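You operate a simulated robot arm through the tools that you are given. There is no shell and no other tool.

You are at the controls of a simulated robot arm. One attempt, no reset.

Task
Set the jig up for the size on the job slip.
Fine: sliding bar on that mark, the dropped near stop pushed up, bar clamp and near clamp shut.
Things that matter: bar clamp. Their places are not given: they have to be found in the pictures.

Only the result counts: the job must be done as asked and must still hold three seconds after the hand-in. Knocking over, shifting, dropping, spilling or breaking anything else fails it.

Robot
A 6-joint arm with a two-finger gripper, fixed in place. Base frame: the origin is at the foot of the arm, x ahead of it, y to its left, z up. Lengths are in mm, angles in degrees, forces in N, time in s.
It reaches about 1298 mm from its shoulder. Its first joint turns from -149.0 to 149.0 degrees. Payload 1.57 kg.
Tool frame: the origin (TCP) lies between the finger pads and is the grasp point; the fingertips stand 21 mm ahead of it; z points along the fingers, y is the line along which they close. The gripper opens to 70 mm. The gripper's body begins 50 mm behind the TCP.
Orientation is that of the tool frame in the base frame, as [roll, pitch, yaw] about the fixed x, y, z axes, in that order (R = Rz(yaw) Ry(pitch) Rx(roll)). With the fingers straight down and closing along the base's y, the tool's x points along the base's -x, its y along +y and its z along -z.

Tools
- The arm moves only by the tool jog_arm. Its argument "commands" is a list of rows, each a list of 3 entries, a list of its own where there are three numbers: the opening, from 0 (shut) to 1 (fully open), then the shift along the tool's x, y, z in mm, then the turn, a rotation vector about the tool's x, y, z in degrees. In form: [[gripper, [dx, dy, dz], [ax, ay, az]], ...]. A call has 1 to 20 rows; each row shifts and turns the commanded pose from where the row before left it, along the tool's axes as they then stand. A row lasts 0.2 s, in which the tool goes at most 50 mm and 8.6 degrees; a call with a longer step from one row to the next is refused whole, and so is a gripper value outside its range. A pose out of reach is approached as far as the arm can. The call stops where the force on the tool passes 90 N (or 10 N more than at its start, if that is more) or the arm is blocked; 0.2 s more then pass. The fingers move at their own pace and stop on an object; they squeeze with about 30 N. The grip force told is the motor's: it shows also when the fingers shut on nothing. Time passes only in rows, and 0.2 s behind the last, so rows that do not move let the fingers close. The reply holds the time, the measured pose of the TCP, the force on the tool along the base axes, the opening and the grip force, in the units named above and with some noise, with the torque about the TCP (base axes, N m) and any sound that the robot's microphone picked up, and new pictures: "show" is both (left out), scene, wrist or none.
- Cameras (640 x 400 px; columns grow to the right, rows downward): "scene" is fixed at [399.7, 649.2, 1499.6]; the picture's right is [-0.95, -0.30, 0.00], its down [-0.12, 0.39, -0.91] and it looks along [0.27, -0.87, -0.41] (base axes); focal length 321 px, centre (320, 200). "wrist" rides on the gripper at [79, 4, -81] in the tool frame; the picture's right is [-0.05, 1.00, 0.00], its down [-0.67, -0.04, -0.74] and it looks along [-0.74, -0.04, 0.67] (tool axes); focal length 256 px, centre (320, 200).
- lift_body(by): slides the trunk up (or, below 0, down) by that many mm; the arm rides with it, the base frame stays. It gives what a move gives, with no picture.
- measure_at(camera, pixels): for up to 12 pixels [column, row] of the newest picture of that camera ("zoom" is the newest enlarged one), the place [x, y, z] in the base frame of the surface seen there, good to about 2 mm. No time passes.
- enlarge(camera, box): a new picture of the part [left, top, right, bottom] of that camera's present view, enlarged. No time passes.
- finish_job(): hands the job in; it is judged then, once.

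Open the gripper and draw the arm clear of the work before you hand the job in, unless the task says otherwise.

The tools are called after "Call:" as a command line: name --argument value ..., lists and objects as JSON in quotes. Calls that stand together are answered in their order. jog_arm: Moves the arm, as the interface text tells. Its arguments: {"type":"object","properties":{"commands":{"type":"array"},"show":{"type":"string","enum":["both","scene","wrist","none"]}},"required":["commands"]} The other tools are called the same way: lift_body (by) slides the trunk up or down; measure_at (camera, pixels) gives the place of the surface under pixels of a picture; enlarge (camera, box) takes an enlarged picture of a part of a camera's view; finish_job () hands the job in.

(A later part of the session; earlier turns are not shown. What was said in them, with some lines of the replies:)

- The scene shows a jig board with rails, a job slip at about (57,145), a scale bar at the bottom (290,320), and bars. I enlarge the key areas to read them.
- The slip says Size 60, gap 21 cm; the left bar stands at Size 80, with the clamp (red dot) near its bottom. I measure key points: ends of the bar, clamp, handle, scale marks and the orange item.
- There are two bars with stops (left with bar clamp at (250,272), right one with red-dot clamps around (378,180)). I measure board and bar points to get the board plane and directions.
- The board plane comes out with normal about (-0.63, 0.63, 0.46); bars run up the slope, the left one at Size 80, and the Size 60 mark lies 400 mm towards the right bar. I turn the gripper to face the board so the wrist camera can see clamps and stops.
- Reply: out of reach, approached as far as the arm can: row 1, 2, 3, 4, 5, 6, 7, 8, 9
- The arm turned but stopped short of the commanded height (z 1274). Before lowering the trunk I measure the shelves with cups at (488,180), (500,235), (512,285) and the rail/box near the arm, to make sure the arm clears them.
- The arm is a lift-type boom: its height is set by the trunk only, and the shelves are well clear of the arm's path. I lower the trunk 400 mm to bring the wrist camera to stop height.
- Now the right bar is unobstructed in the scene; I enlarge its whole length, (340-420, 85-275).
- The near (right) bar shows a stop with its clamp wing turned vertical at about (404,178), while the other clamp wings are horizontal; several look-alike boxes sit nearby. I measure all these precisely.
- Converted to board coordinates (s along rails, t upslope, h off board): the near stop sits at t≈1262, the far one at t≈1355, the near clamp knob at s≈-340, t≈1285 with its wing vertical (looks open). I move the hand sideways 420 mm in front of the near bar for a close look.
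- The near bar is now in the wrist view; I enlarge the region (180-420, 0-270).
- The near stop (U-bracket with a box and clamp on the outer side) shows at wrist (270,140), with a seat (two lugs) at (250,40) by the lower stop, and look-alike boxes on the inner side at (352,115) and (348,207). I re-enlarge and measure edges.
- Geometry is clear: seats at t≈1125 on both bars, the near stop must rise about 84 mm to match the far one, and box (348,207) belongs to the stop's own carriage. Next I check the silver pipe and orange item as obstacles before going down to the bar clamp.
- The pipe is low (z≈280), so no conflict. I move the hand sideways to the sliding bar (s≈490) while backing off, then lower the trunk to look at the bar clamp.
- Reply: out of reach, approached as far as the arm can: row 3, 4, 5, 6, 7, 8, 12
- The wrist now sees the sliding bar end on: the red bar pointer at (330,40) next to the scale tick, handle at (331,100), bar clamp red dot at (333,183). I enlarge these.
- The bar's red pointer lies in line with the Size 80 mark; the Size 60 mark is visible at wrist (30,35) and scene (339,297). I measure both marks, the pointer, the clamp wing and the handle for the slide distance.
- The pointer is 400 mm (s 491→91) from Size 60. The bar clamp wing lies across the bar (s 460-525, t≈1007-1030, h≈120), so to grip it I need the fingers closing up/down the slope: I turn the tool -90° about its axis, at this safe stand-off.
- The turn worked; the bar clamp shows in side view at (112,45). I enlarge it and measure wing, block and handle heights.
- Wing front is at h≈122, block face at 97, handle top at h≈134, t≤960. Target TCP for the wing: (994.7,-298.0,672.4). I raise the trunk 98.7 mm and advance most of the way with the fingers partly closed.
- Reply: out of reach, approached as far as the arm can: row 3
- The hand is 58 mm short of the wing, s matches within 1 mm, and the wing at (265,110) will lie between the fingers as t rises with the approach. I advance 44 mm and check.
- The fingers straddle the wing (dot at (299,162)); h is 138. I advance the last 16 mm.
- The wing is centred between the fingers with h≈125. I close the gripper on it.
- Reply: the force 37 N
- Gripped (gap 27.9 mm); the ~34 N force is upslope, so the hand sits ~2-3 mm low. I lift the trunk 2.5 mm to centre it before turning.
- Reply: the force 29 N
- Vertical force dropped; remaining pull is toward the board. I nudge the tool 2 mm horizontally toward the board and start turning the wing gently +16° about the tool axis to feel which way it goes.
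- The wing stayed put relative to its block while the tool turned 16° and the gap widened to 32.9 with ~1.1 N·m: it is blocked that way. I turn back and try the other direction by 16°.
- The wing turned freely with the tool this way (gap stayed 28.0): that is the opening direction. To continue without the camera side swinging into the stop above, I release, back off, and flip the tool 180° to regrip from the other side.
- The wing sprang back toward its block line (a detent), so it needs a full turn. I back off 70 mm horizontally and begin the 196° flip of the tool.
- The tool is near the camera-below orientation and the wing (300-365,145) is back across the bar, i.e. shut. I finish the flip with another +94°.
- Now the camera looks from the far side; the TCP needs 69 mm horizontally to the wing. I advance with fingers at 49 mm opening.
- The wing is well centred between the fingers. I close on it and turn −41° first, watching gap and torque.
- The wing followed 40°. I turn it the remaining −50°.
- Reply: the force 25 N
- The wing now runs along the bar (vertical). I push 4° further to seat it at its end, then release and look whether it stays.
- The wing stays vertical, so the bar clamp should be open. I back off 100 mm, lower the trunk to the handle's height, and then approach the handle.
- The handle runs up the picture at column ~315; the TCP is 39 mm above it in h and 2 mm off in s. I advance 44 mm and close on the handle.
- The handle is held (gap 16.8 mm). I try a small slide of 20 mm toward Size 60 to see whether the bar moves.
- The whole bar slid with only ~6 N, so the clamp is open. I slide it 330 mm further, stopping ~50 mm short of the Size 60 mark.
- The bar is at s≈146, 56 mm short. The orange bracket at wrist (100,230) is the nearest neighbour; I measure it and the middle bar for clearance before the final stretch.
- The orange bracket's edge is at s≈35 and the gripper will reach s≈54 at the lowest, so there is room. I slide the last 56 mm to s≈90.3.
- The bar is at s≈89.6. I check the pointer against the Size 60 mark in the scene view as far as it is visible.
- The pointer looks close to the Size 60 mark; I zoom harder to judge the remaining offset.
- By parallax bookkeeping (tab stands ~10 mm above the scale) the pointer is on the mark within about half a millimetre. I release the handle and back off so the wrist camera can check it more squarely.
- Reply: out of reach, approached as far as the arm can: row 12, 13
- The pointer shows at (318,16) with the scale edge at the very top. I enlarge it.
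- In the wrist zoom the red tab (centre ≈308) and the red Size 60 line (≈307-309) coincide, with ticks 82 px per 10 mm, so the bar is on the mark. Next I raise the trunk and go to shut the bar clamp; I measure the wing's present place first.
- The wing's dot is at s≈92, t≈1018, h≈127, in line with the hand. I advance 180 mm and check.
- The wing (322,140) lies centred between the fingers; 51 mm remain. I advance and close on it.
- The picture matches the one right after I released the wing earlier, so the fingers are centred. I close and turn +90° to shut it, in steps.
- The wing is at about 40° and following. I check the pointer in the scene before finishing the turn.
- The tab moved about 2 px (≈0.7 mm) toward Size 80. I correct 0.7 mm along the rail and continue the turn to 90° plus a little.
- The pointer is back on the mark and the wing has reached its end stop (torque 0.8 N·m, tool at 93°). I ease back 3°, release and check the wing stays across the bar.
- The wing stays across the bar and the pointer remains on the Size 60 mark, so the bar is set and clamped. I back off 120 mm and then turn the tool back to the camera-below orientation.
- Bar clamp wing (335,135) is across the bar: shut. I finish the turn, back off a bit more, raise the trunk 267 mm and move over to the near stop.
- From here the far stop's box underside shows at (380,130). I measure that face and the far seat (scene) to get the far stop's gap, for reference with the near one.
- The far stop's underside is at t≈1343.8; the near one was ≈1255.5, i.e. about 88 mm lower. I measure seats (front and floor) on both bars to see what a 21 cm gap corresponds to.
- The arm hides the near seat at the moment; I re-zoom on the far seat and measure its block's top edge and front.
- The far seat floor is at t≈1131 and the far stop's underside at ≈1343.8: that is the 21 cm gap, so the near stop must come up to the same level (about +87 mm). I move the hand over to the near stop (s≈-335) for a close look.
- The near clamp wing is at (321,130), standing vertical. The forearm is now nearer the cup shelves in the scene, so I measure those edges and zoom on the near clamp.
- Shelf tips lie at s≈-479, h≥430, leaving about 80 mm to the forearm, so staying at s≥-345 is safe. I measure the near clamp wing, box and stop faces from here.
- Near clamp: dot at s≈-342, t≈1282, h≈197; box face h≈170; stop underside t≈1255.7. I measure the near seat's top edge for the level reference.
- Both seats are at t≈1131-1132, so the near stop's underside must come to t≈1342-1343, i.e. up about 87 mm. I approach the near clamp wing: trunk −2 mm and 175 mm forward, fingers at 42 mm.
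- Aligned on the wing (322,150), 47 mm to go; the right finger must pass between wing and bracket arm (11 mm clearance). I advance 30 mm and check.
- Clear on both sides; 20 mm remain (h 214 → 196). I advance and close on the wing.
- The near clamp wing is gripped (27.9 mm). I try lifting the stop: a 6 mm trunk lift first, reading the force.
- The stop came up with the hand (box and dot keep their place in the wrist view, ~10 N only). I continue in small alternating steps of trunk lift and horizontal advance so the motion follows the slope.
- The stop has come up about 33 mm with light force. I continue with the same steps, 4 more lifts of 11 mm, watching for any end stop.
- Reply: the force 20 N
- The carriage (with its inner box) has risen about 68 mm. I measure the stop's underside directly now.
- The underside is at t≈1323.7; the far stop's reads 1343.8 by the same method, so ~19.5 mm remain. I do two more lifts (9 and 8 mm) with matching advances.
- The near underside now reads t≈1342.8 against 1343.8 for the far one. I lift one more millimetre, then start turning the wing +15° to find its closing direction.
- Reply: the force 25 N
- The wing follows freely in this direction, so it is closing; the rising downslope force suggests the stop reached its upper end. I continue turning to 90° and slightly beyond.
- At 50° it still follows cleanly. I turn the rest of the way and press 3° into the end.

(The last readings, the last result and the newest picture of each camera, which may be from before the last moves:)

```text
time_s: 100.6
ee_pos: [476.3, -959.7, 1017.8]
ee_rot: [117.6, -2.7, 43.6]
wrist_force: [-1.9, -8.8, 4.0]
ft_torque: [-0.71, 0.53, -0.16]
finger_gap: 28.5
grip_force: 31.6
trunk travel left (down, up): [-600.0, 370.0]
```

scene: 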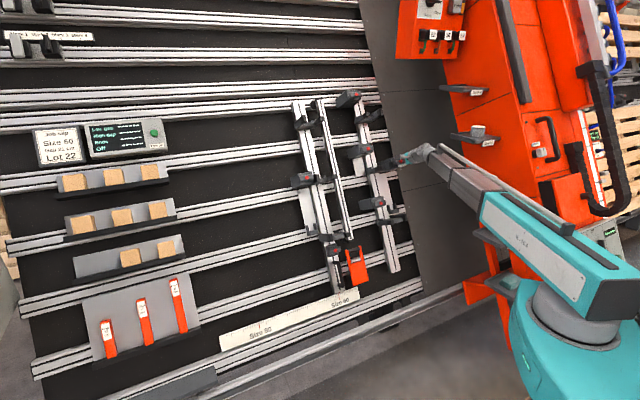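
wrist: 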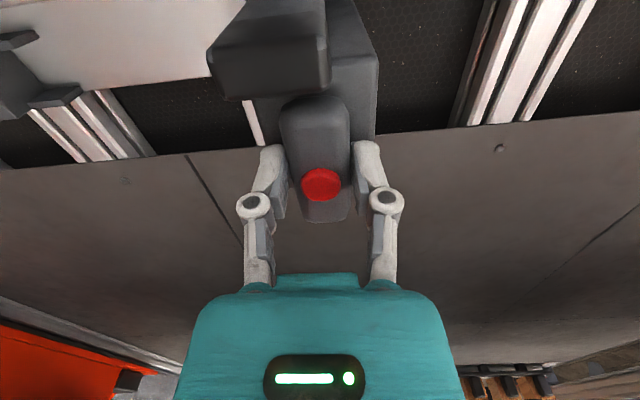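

The wing reached its end (0.7 N·m, gap 28.5). I ease back 3°, open, and retreat 100 mm horizontally.

Call:
jog_arm --commands '[[0.0, [0, 0, 0], [0, 0, -3]], [0.7, [0, 0, 0], [0, 0, 0]], [0.7, [0, 0, 0], [0, 0, 0]], [0.7, [0, 0, 0], [0, 0, 0]], [0.7, [0, -5.76, -11.09], [0, 0, 0]], [0.7, [0, -5.76, -11.09], [0, 0, 0]], [0.7, [0, -5.76, -11.09], [0, 0, 0]], [0.7, [0, -5.76, -11.09], [0, 0, 0]], [0.7, [0, -5.76, -11.09], [0, 0, 0]], [0.7, [0, -5.76, -11.09], [0, 0, 0]], [0.7, [0, -5.76, -11.09], [0, 0, 0]], [0.7, [0, -5.76, -11.09], [0, 0, 0]]]'

```text
time_s: 103.2
ee_pos: [404.8, -887.5, 1018.3]
ee_rot: [117.5, -0.1, 45.1]
wrist_force: [-0.8, -0.9, 0.8]
ft_torque: [0.01, 0.01, -0.03]
finger_gap: 49.2
grip_force: 0.0
trunk travel left (down, up): [-600.0, 370.0]
```

scene: 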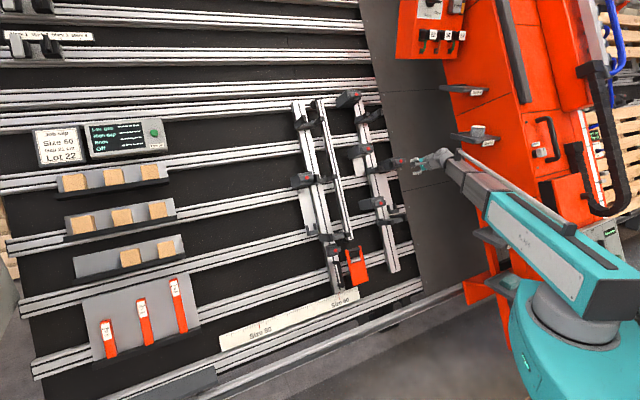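
wrist: 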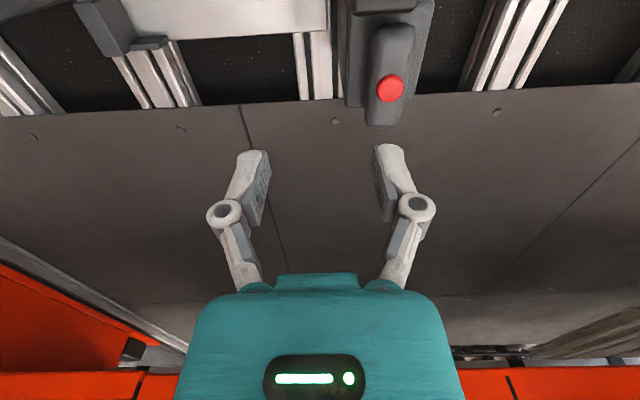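

The wing lies across the box (shut) and stays. I turn the tool back to camera-below while backing off, to verify the stop level and wing from below.

Call:
jog_arm --commands '[[0.7, [0, -4.61, -8.87], [0, 0, 0]], [0.7, [0, -4.61, -8.87], [0, 0, 0]], [0.7, [0, -4.61, -8.87], [0, 0, 0]], [0.7, [0, -4.61, -8.87], [0, 0, 0]], [0.7, [0, -4.61, -8.87], [0, 0, 0]], [0.7, [0, 0, 0], [0, 0, -8.2]], [0.7, [0, 0, 0], [0, 0, -8.2]], [0.7, [0, 0, 0], [0, 0, -8.2]], [0.7, [0, 0, 0], [0, 0, -8.2]], [0.7, [0, 0, 0], [0, 0, -8.2]], [0.7, [0, 0, 0], [0, 0, -8.2]], [0.7, [0, 0, 0], [0, 0, -8.2]], [0.7, [0, 0, 0], [0, 0, -8.2]], [0.7, [0, 0, 0], [0, 0, -8.2]], [0.7, [0, 0, 0], [0, 0, -8.2]], [0.7, [0, 0, 0], [0, 0, -8.0]]]'

```text
time_s: 106.6
ee_pos: [371.0, -852.9, 1018.6]
ee_rot: [-179.6, 62.6, 135.3]
wrist_force: [-0.1, 0.3, -0.4]
ft_torque: [-0.01, -0.01, 0.01]
finger_gap: 48.7
grip_force: 0.1
trunk travel left (down, up): [-600.0, 370.0]
```

scene: 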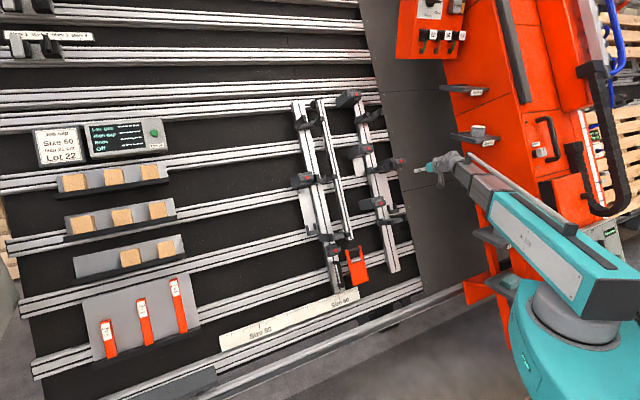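
wrist: 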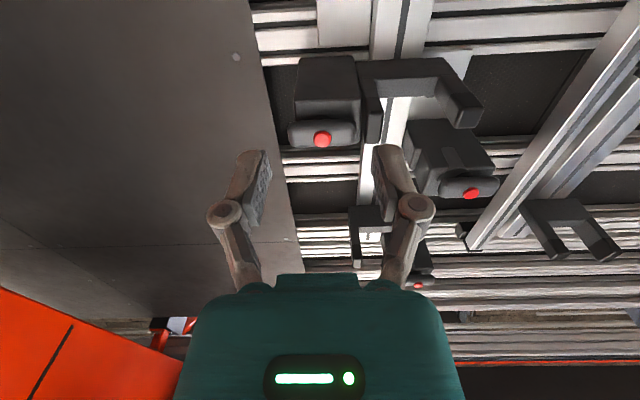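

The near clamp's wing now lies horizontal at (322,137). I measure the stop's underside level and zoom to check the wing.

Call:
enlarge --camera "wrist" --box '[260, 30, 500, 210]'

Call:
measure_at --camera "wrist" --pixels '[[325, 80], [310, 75], [345, 75], [325, 70], [400, 68], [420, 70], [385, 70], [435, 68], [322, 139], [300, 132], [345, 130], [330, 100]]'

Call:
enlarge --camera "scene" --box '[335, 135, 425, 215]'

```text
2.22 times, centred on (380, 120) of wrist
```

zoom: 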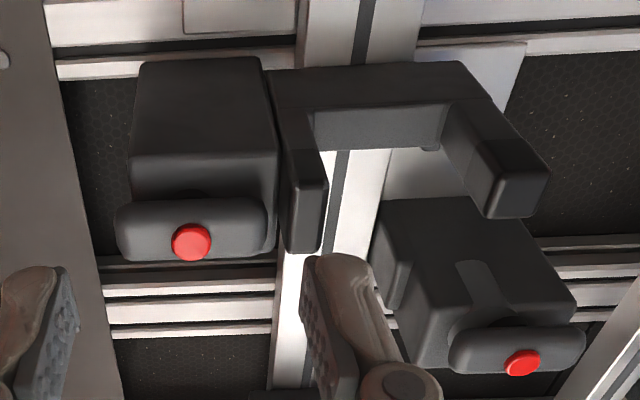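

```text
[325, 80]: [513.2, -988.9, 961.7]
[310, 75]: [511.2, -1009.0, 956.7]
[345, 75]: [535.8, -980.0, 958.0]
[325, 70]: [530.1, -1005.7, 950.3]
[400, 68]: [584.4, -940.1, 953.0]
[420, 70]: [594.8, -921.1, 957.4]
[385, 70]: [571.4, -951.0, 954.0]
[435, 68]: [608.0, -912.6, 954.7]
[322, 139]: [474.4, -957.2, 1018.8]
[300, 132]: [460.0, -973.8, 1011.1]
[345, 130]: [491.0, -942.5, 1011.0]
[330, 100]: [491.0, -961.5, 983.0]
```

```text
5.00 times, centred on (380, 175) of scene
```

zoom: 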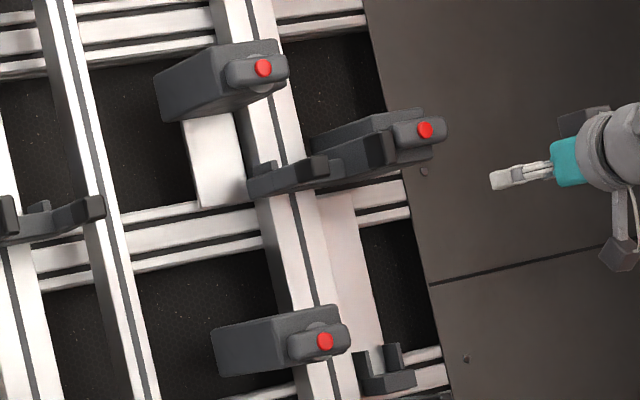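

The near underside averages t≈1343.1 (far 1343.8) and the dot is level with the far one, so the stop is at the 21 cm level with its clamp shut. I back out to the middle to compare both sides in one view.

Call:
jog_arm --commands '[[0.7, [4.84, 20, -9.31], [0, 0, 0]], [0.7, [4.84, 20, -9.31], [0, 0, 0]], [0.7, [4.84, 20, -9.31], [0, 0, 0]], [0.7, [4.84, 20, -9.31], [0, 0, 0]], [0.7, [4.84, 20, -9.31], [0, 0, 0]], [0.7, [4.84, 20, -9.31], [0, 0, 0]], [0.7, [4.84, 20, -9.31], [0, 0, 0]], [0.7, [4.84, 20, -9.31], [0, 0, 0]], [0.7, [4.84, 20, -9.31], [0, 0, 0]], [0.7, [4.84, 20, -9.31], [0, 0, 0]], [0.7, [4.84, 20, -9.31], [0, 0, 0]]]' --show "none"

Call:
lift_body --by -120

Call:
jog_arm --commands '[[0.7, [0, 0, 0], [0, 0, 0]]]'

```text
time_s: 109.0
ee_pos: [444.7, -617.2, 1018.3]
ee_rot: [180.0, 62.6, 134.9]
wrist_force: [0.1, -0.2, -1.0]
ft_torque: [0.0, 0.01, -0.04]
finger_gap: 48.7
grip_force: 0.1
trunk travel left (down, up): [-600.0, 370.0]
```

```text
time_s: 110.5
ee_pos: [445.0, -617.0, 899.2]
ee_rot: [-180.0, 62.6, 135.0]
wrist_force: [-0.6, 0.0, 1.1]
ft_torque: [-0.01, -0.01, 0.03]
finger_gap: 49.0
grip_force: 0.1
trunk travel left (down, up): [-480.0, 490.0]
```

```text
time_s: 110.9
ee_pos: [444.2, -617.4, 897.6]
ee_rot: [180.0, 62.7, 135.0]
wrist_force: [-0.8, -0.7, 0.2]
ft_torque: [0.02, -0.01, -0.02]
finger_gap: 48.8
grip_force: 0.0
trunk travel left (down, up): [-480.0, 490.0]
```

scene: 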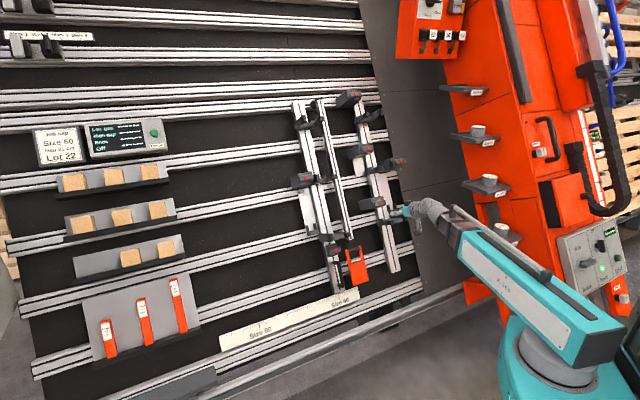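
wrist: 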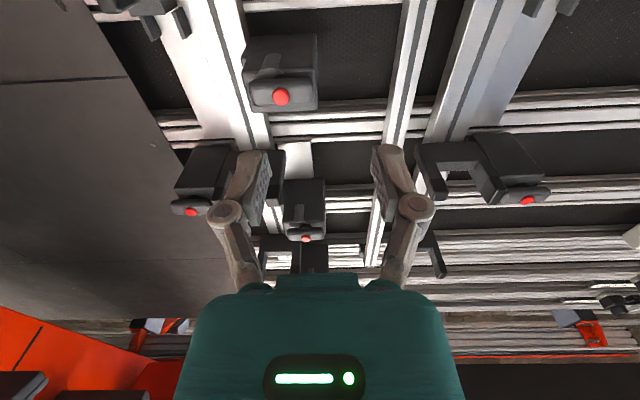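

Both stops show side by side: near knob (190,211), far knob (527,199). I measure matching faces of the two in this single view.

Call:
measure_at --camera "wrist" --pixels '[[205, 160], [215, 155], [198, 170], [220, 165], [208, 168], [190, 211]]'

Call:
measure_at --camera "wrist" --pixels '[[500, 150], [515, 150], [510, 160], [490, 145], [520, 165], [527, 199]]'

Call:
enlarge --camera "wrist" --box '[160, 110, 560, 260]'

Call:
enlarge --camera "scene" --box '[270, 120, 430, 220]'

Call:
enlarge --camera "scene" --box '[300, 225, 372, 310]'

```text
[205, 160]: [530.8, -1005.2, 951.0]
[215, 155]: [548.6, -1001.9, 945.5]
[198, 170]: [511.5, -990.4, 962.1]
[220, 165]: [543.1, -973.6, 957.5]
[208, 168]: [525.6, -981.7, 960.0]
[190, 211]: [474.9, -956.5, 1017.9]
```

```text
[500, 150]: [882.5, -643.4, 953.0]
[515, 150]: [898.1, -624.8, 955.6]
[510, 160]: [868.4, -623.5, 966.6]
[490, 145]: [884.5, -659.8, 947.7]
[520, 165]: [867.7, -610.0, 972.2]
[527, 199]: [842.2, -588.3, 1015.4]
```

```text
1.60 times, centred on (360, 185) of wrist
```

zoom: 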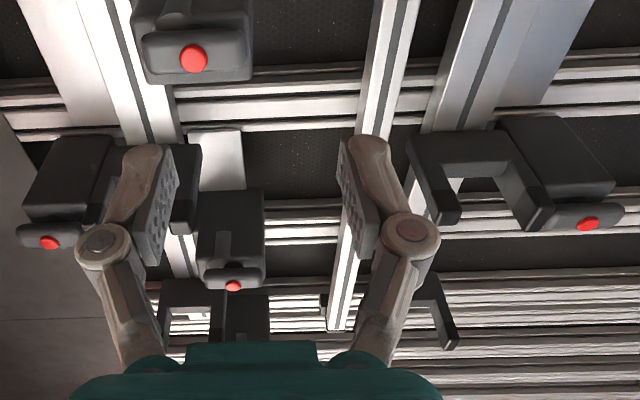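

```text
4.00 times, centred on (350, 170) of scene
```

zoom: 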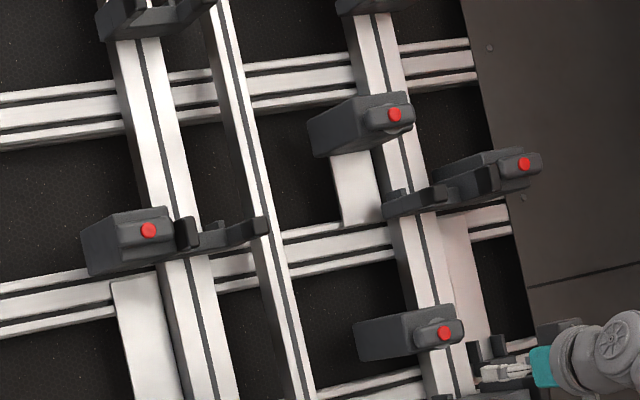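

```text
4.71 times, centred on (336, 268) of scene
```

zoom: 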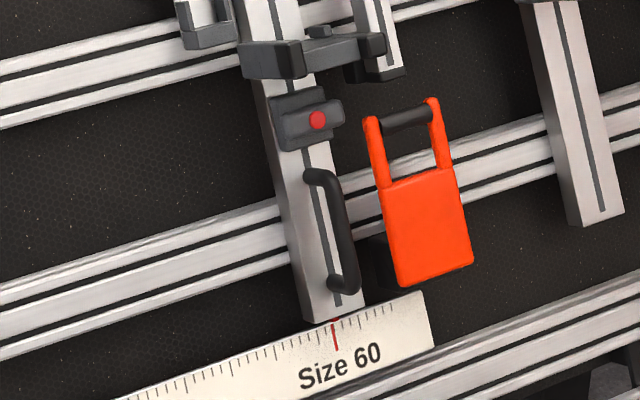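

In one view the undersides read t≈1343.6 (near) and 1343.7 (far): level. Bar pointer is on Size 60 and both wings are shut; I open the gripper fully and draw the arm clear, sideways then up.

Call:
jog_arm --commands '[[1, [0, 20, 0], [0, 0, 0]], [1, [0, 30, 0], [0, 0, 0]], [1, [0, 30, 0], [0, 0, 0]], [1, [0, 30, 0], [0, 0, 0]], [1, [0, 30, 0], [0, 0, 0]], [1, [0, 30, 0], [0, 0, 0]], [1, [0, 30, 0], [0, 0, 0]]]' --show "none"

Call:
lift_body --by 270

Call:
jog_arm --commands '[[1, [0, 0, 0], [0, 0, 0]], [1, [0, 0, 0], [0, 0, 0]]]'

```text
time_s: 112.5
ee_pos: [582.7, -477.8, 899.7]
ee_rot: [179.9, 62.5, 134.9]
wrist_force: [-0.1, -0.5, 0.1]
ft_torque: [0.01, 0.0, 0.02]
finger_gap: 70.1
grip_force: 0.0
trunk travel left (down, up): [-480.0, 490.0]
```

```text
time_s: 115.2
ee_pos: [583.6, -477.5, 1167.7]
ee_rot: [-180.0, 62.4, 135.1]
wrist_force: [-0.1, 0.0, 0.5]
ft_torque: [0.01, -0.02, -0.02]
finger_gap: 69.8
grip_force: 0.0
trunk travel left (down, up): [-750.0, 220.0]
```

```text
time_s: 115.8
ee_pos: [582.8, -476.0, 1168.8]
ee_rot: [180.0, 62.6, 134.9]
wrist_force: [0.8, -0.3, 0.6]
ft_torque: [-0.01, -0.01, 0.02]
finger_gap: 70.0
grip_force: 0.0
trunk travel left (down, up): [-750.0, 220.0]
```

scene: 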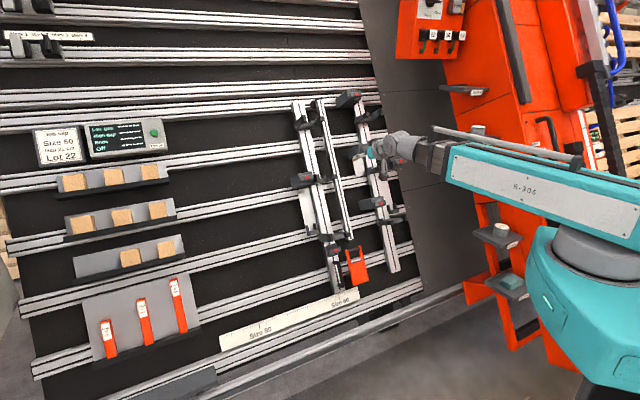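
wrist: 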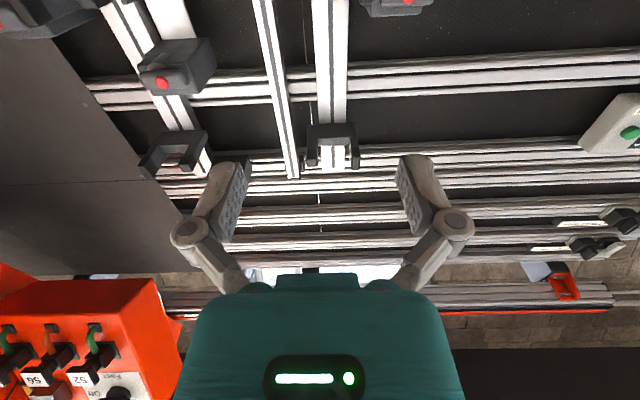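

The arm is clear. A last zoom on the pointer, bar clamp and near stop to confirm nothing has moved.

Call:
enlarge --camera "scene" --box '[328, 283, 352, 303]'

Call:
enlarge --camera "scene" --box '[300, 225, 360, 275]'

Call:
enlarge --camera "scene" --box '[270, 130, 430, 230]'

```text
16.00 times, centred on (340, 293) of scene
```

zoom: 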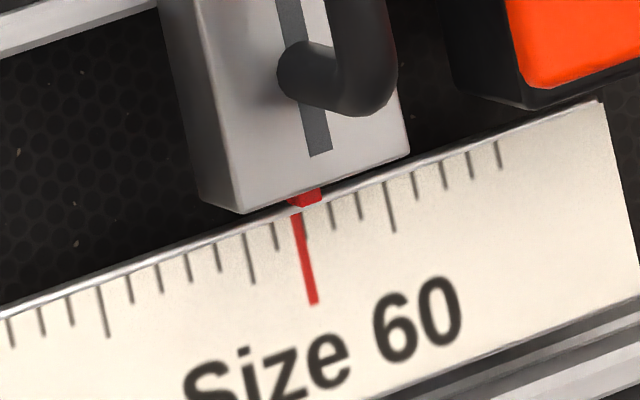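

```text
8.00 times, centred on (330, 250) of scene
```

zoom: 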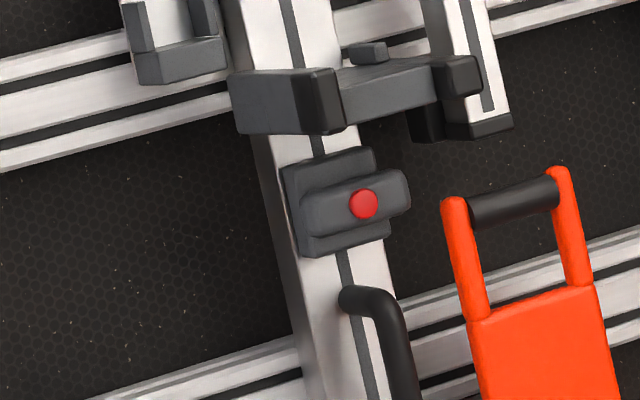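

```text
4.00 times, centred on (350, 180) of scene
```

zoom: 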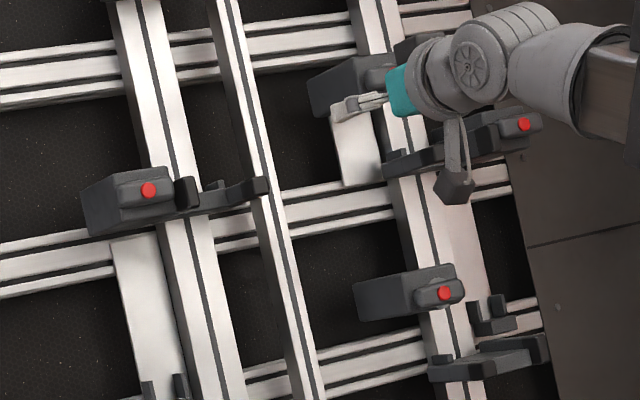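

All parts are in place: the pointer is on Size 60, the bar clamp wing lies across the bar, the near stop is up level with the far stop, and its clamp is shut. The arm is clear with the gripper open, so I hand the job in.

Call:
finish_job

```text
The job is handed in.
```

The jig is set for Size 60, as the job slip asks, and the job is handed in. I don't have the judge's result yet.

- **Sliding bar:** it moved from the Size 80 mark to Size 60. The red pointer sits on the Size 60 line to within about half a millimetre.
- **Bar clamp:** I opened it for the move and turned it back to its end stop. It stayed shut after I let go.
- **Near stop:** I pushed it up about 87 mm, so its underside is level with the far stop to within about 1 mm. By camera measurement the gap is about 21 cm, good to a couple of millimetres.
- **Near clamp:** I turned it shut to its end stop while still holding the stop up, and it stayed shut.

I did not press the Check button on the panel, so the gap rests on camera measurements only. I saw nothing else on the board move. The arm ended clear of the work with the gripper open.
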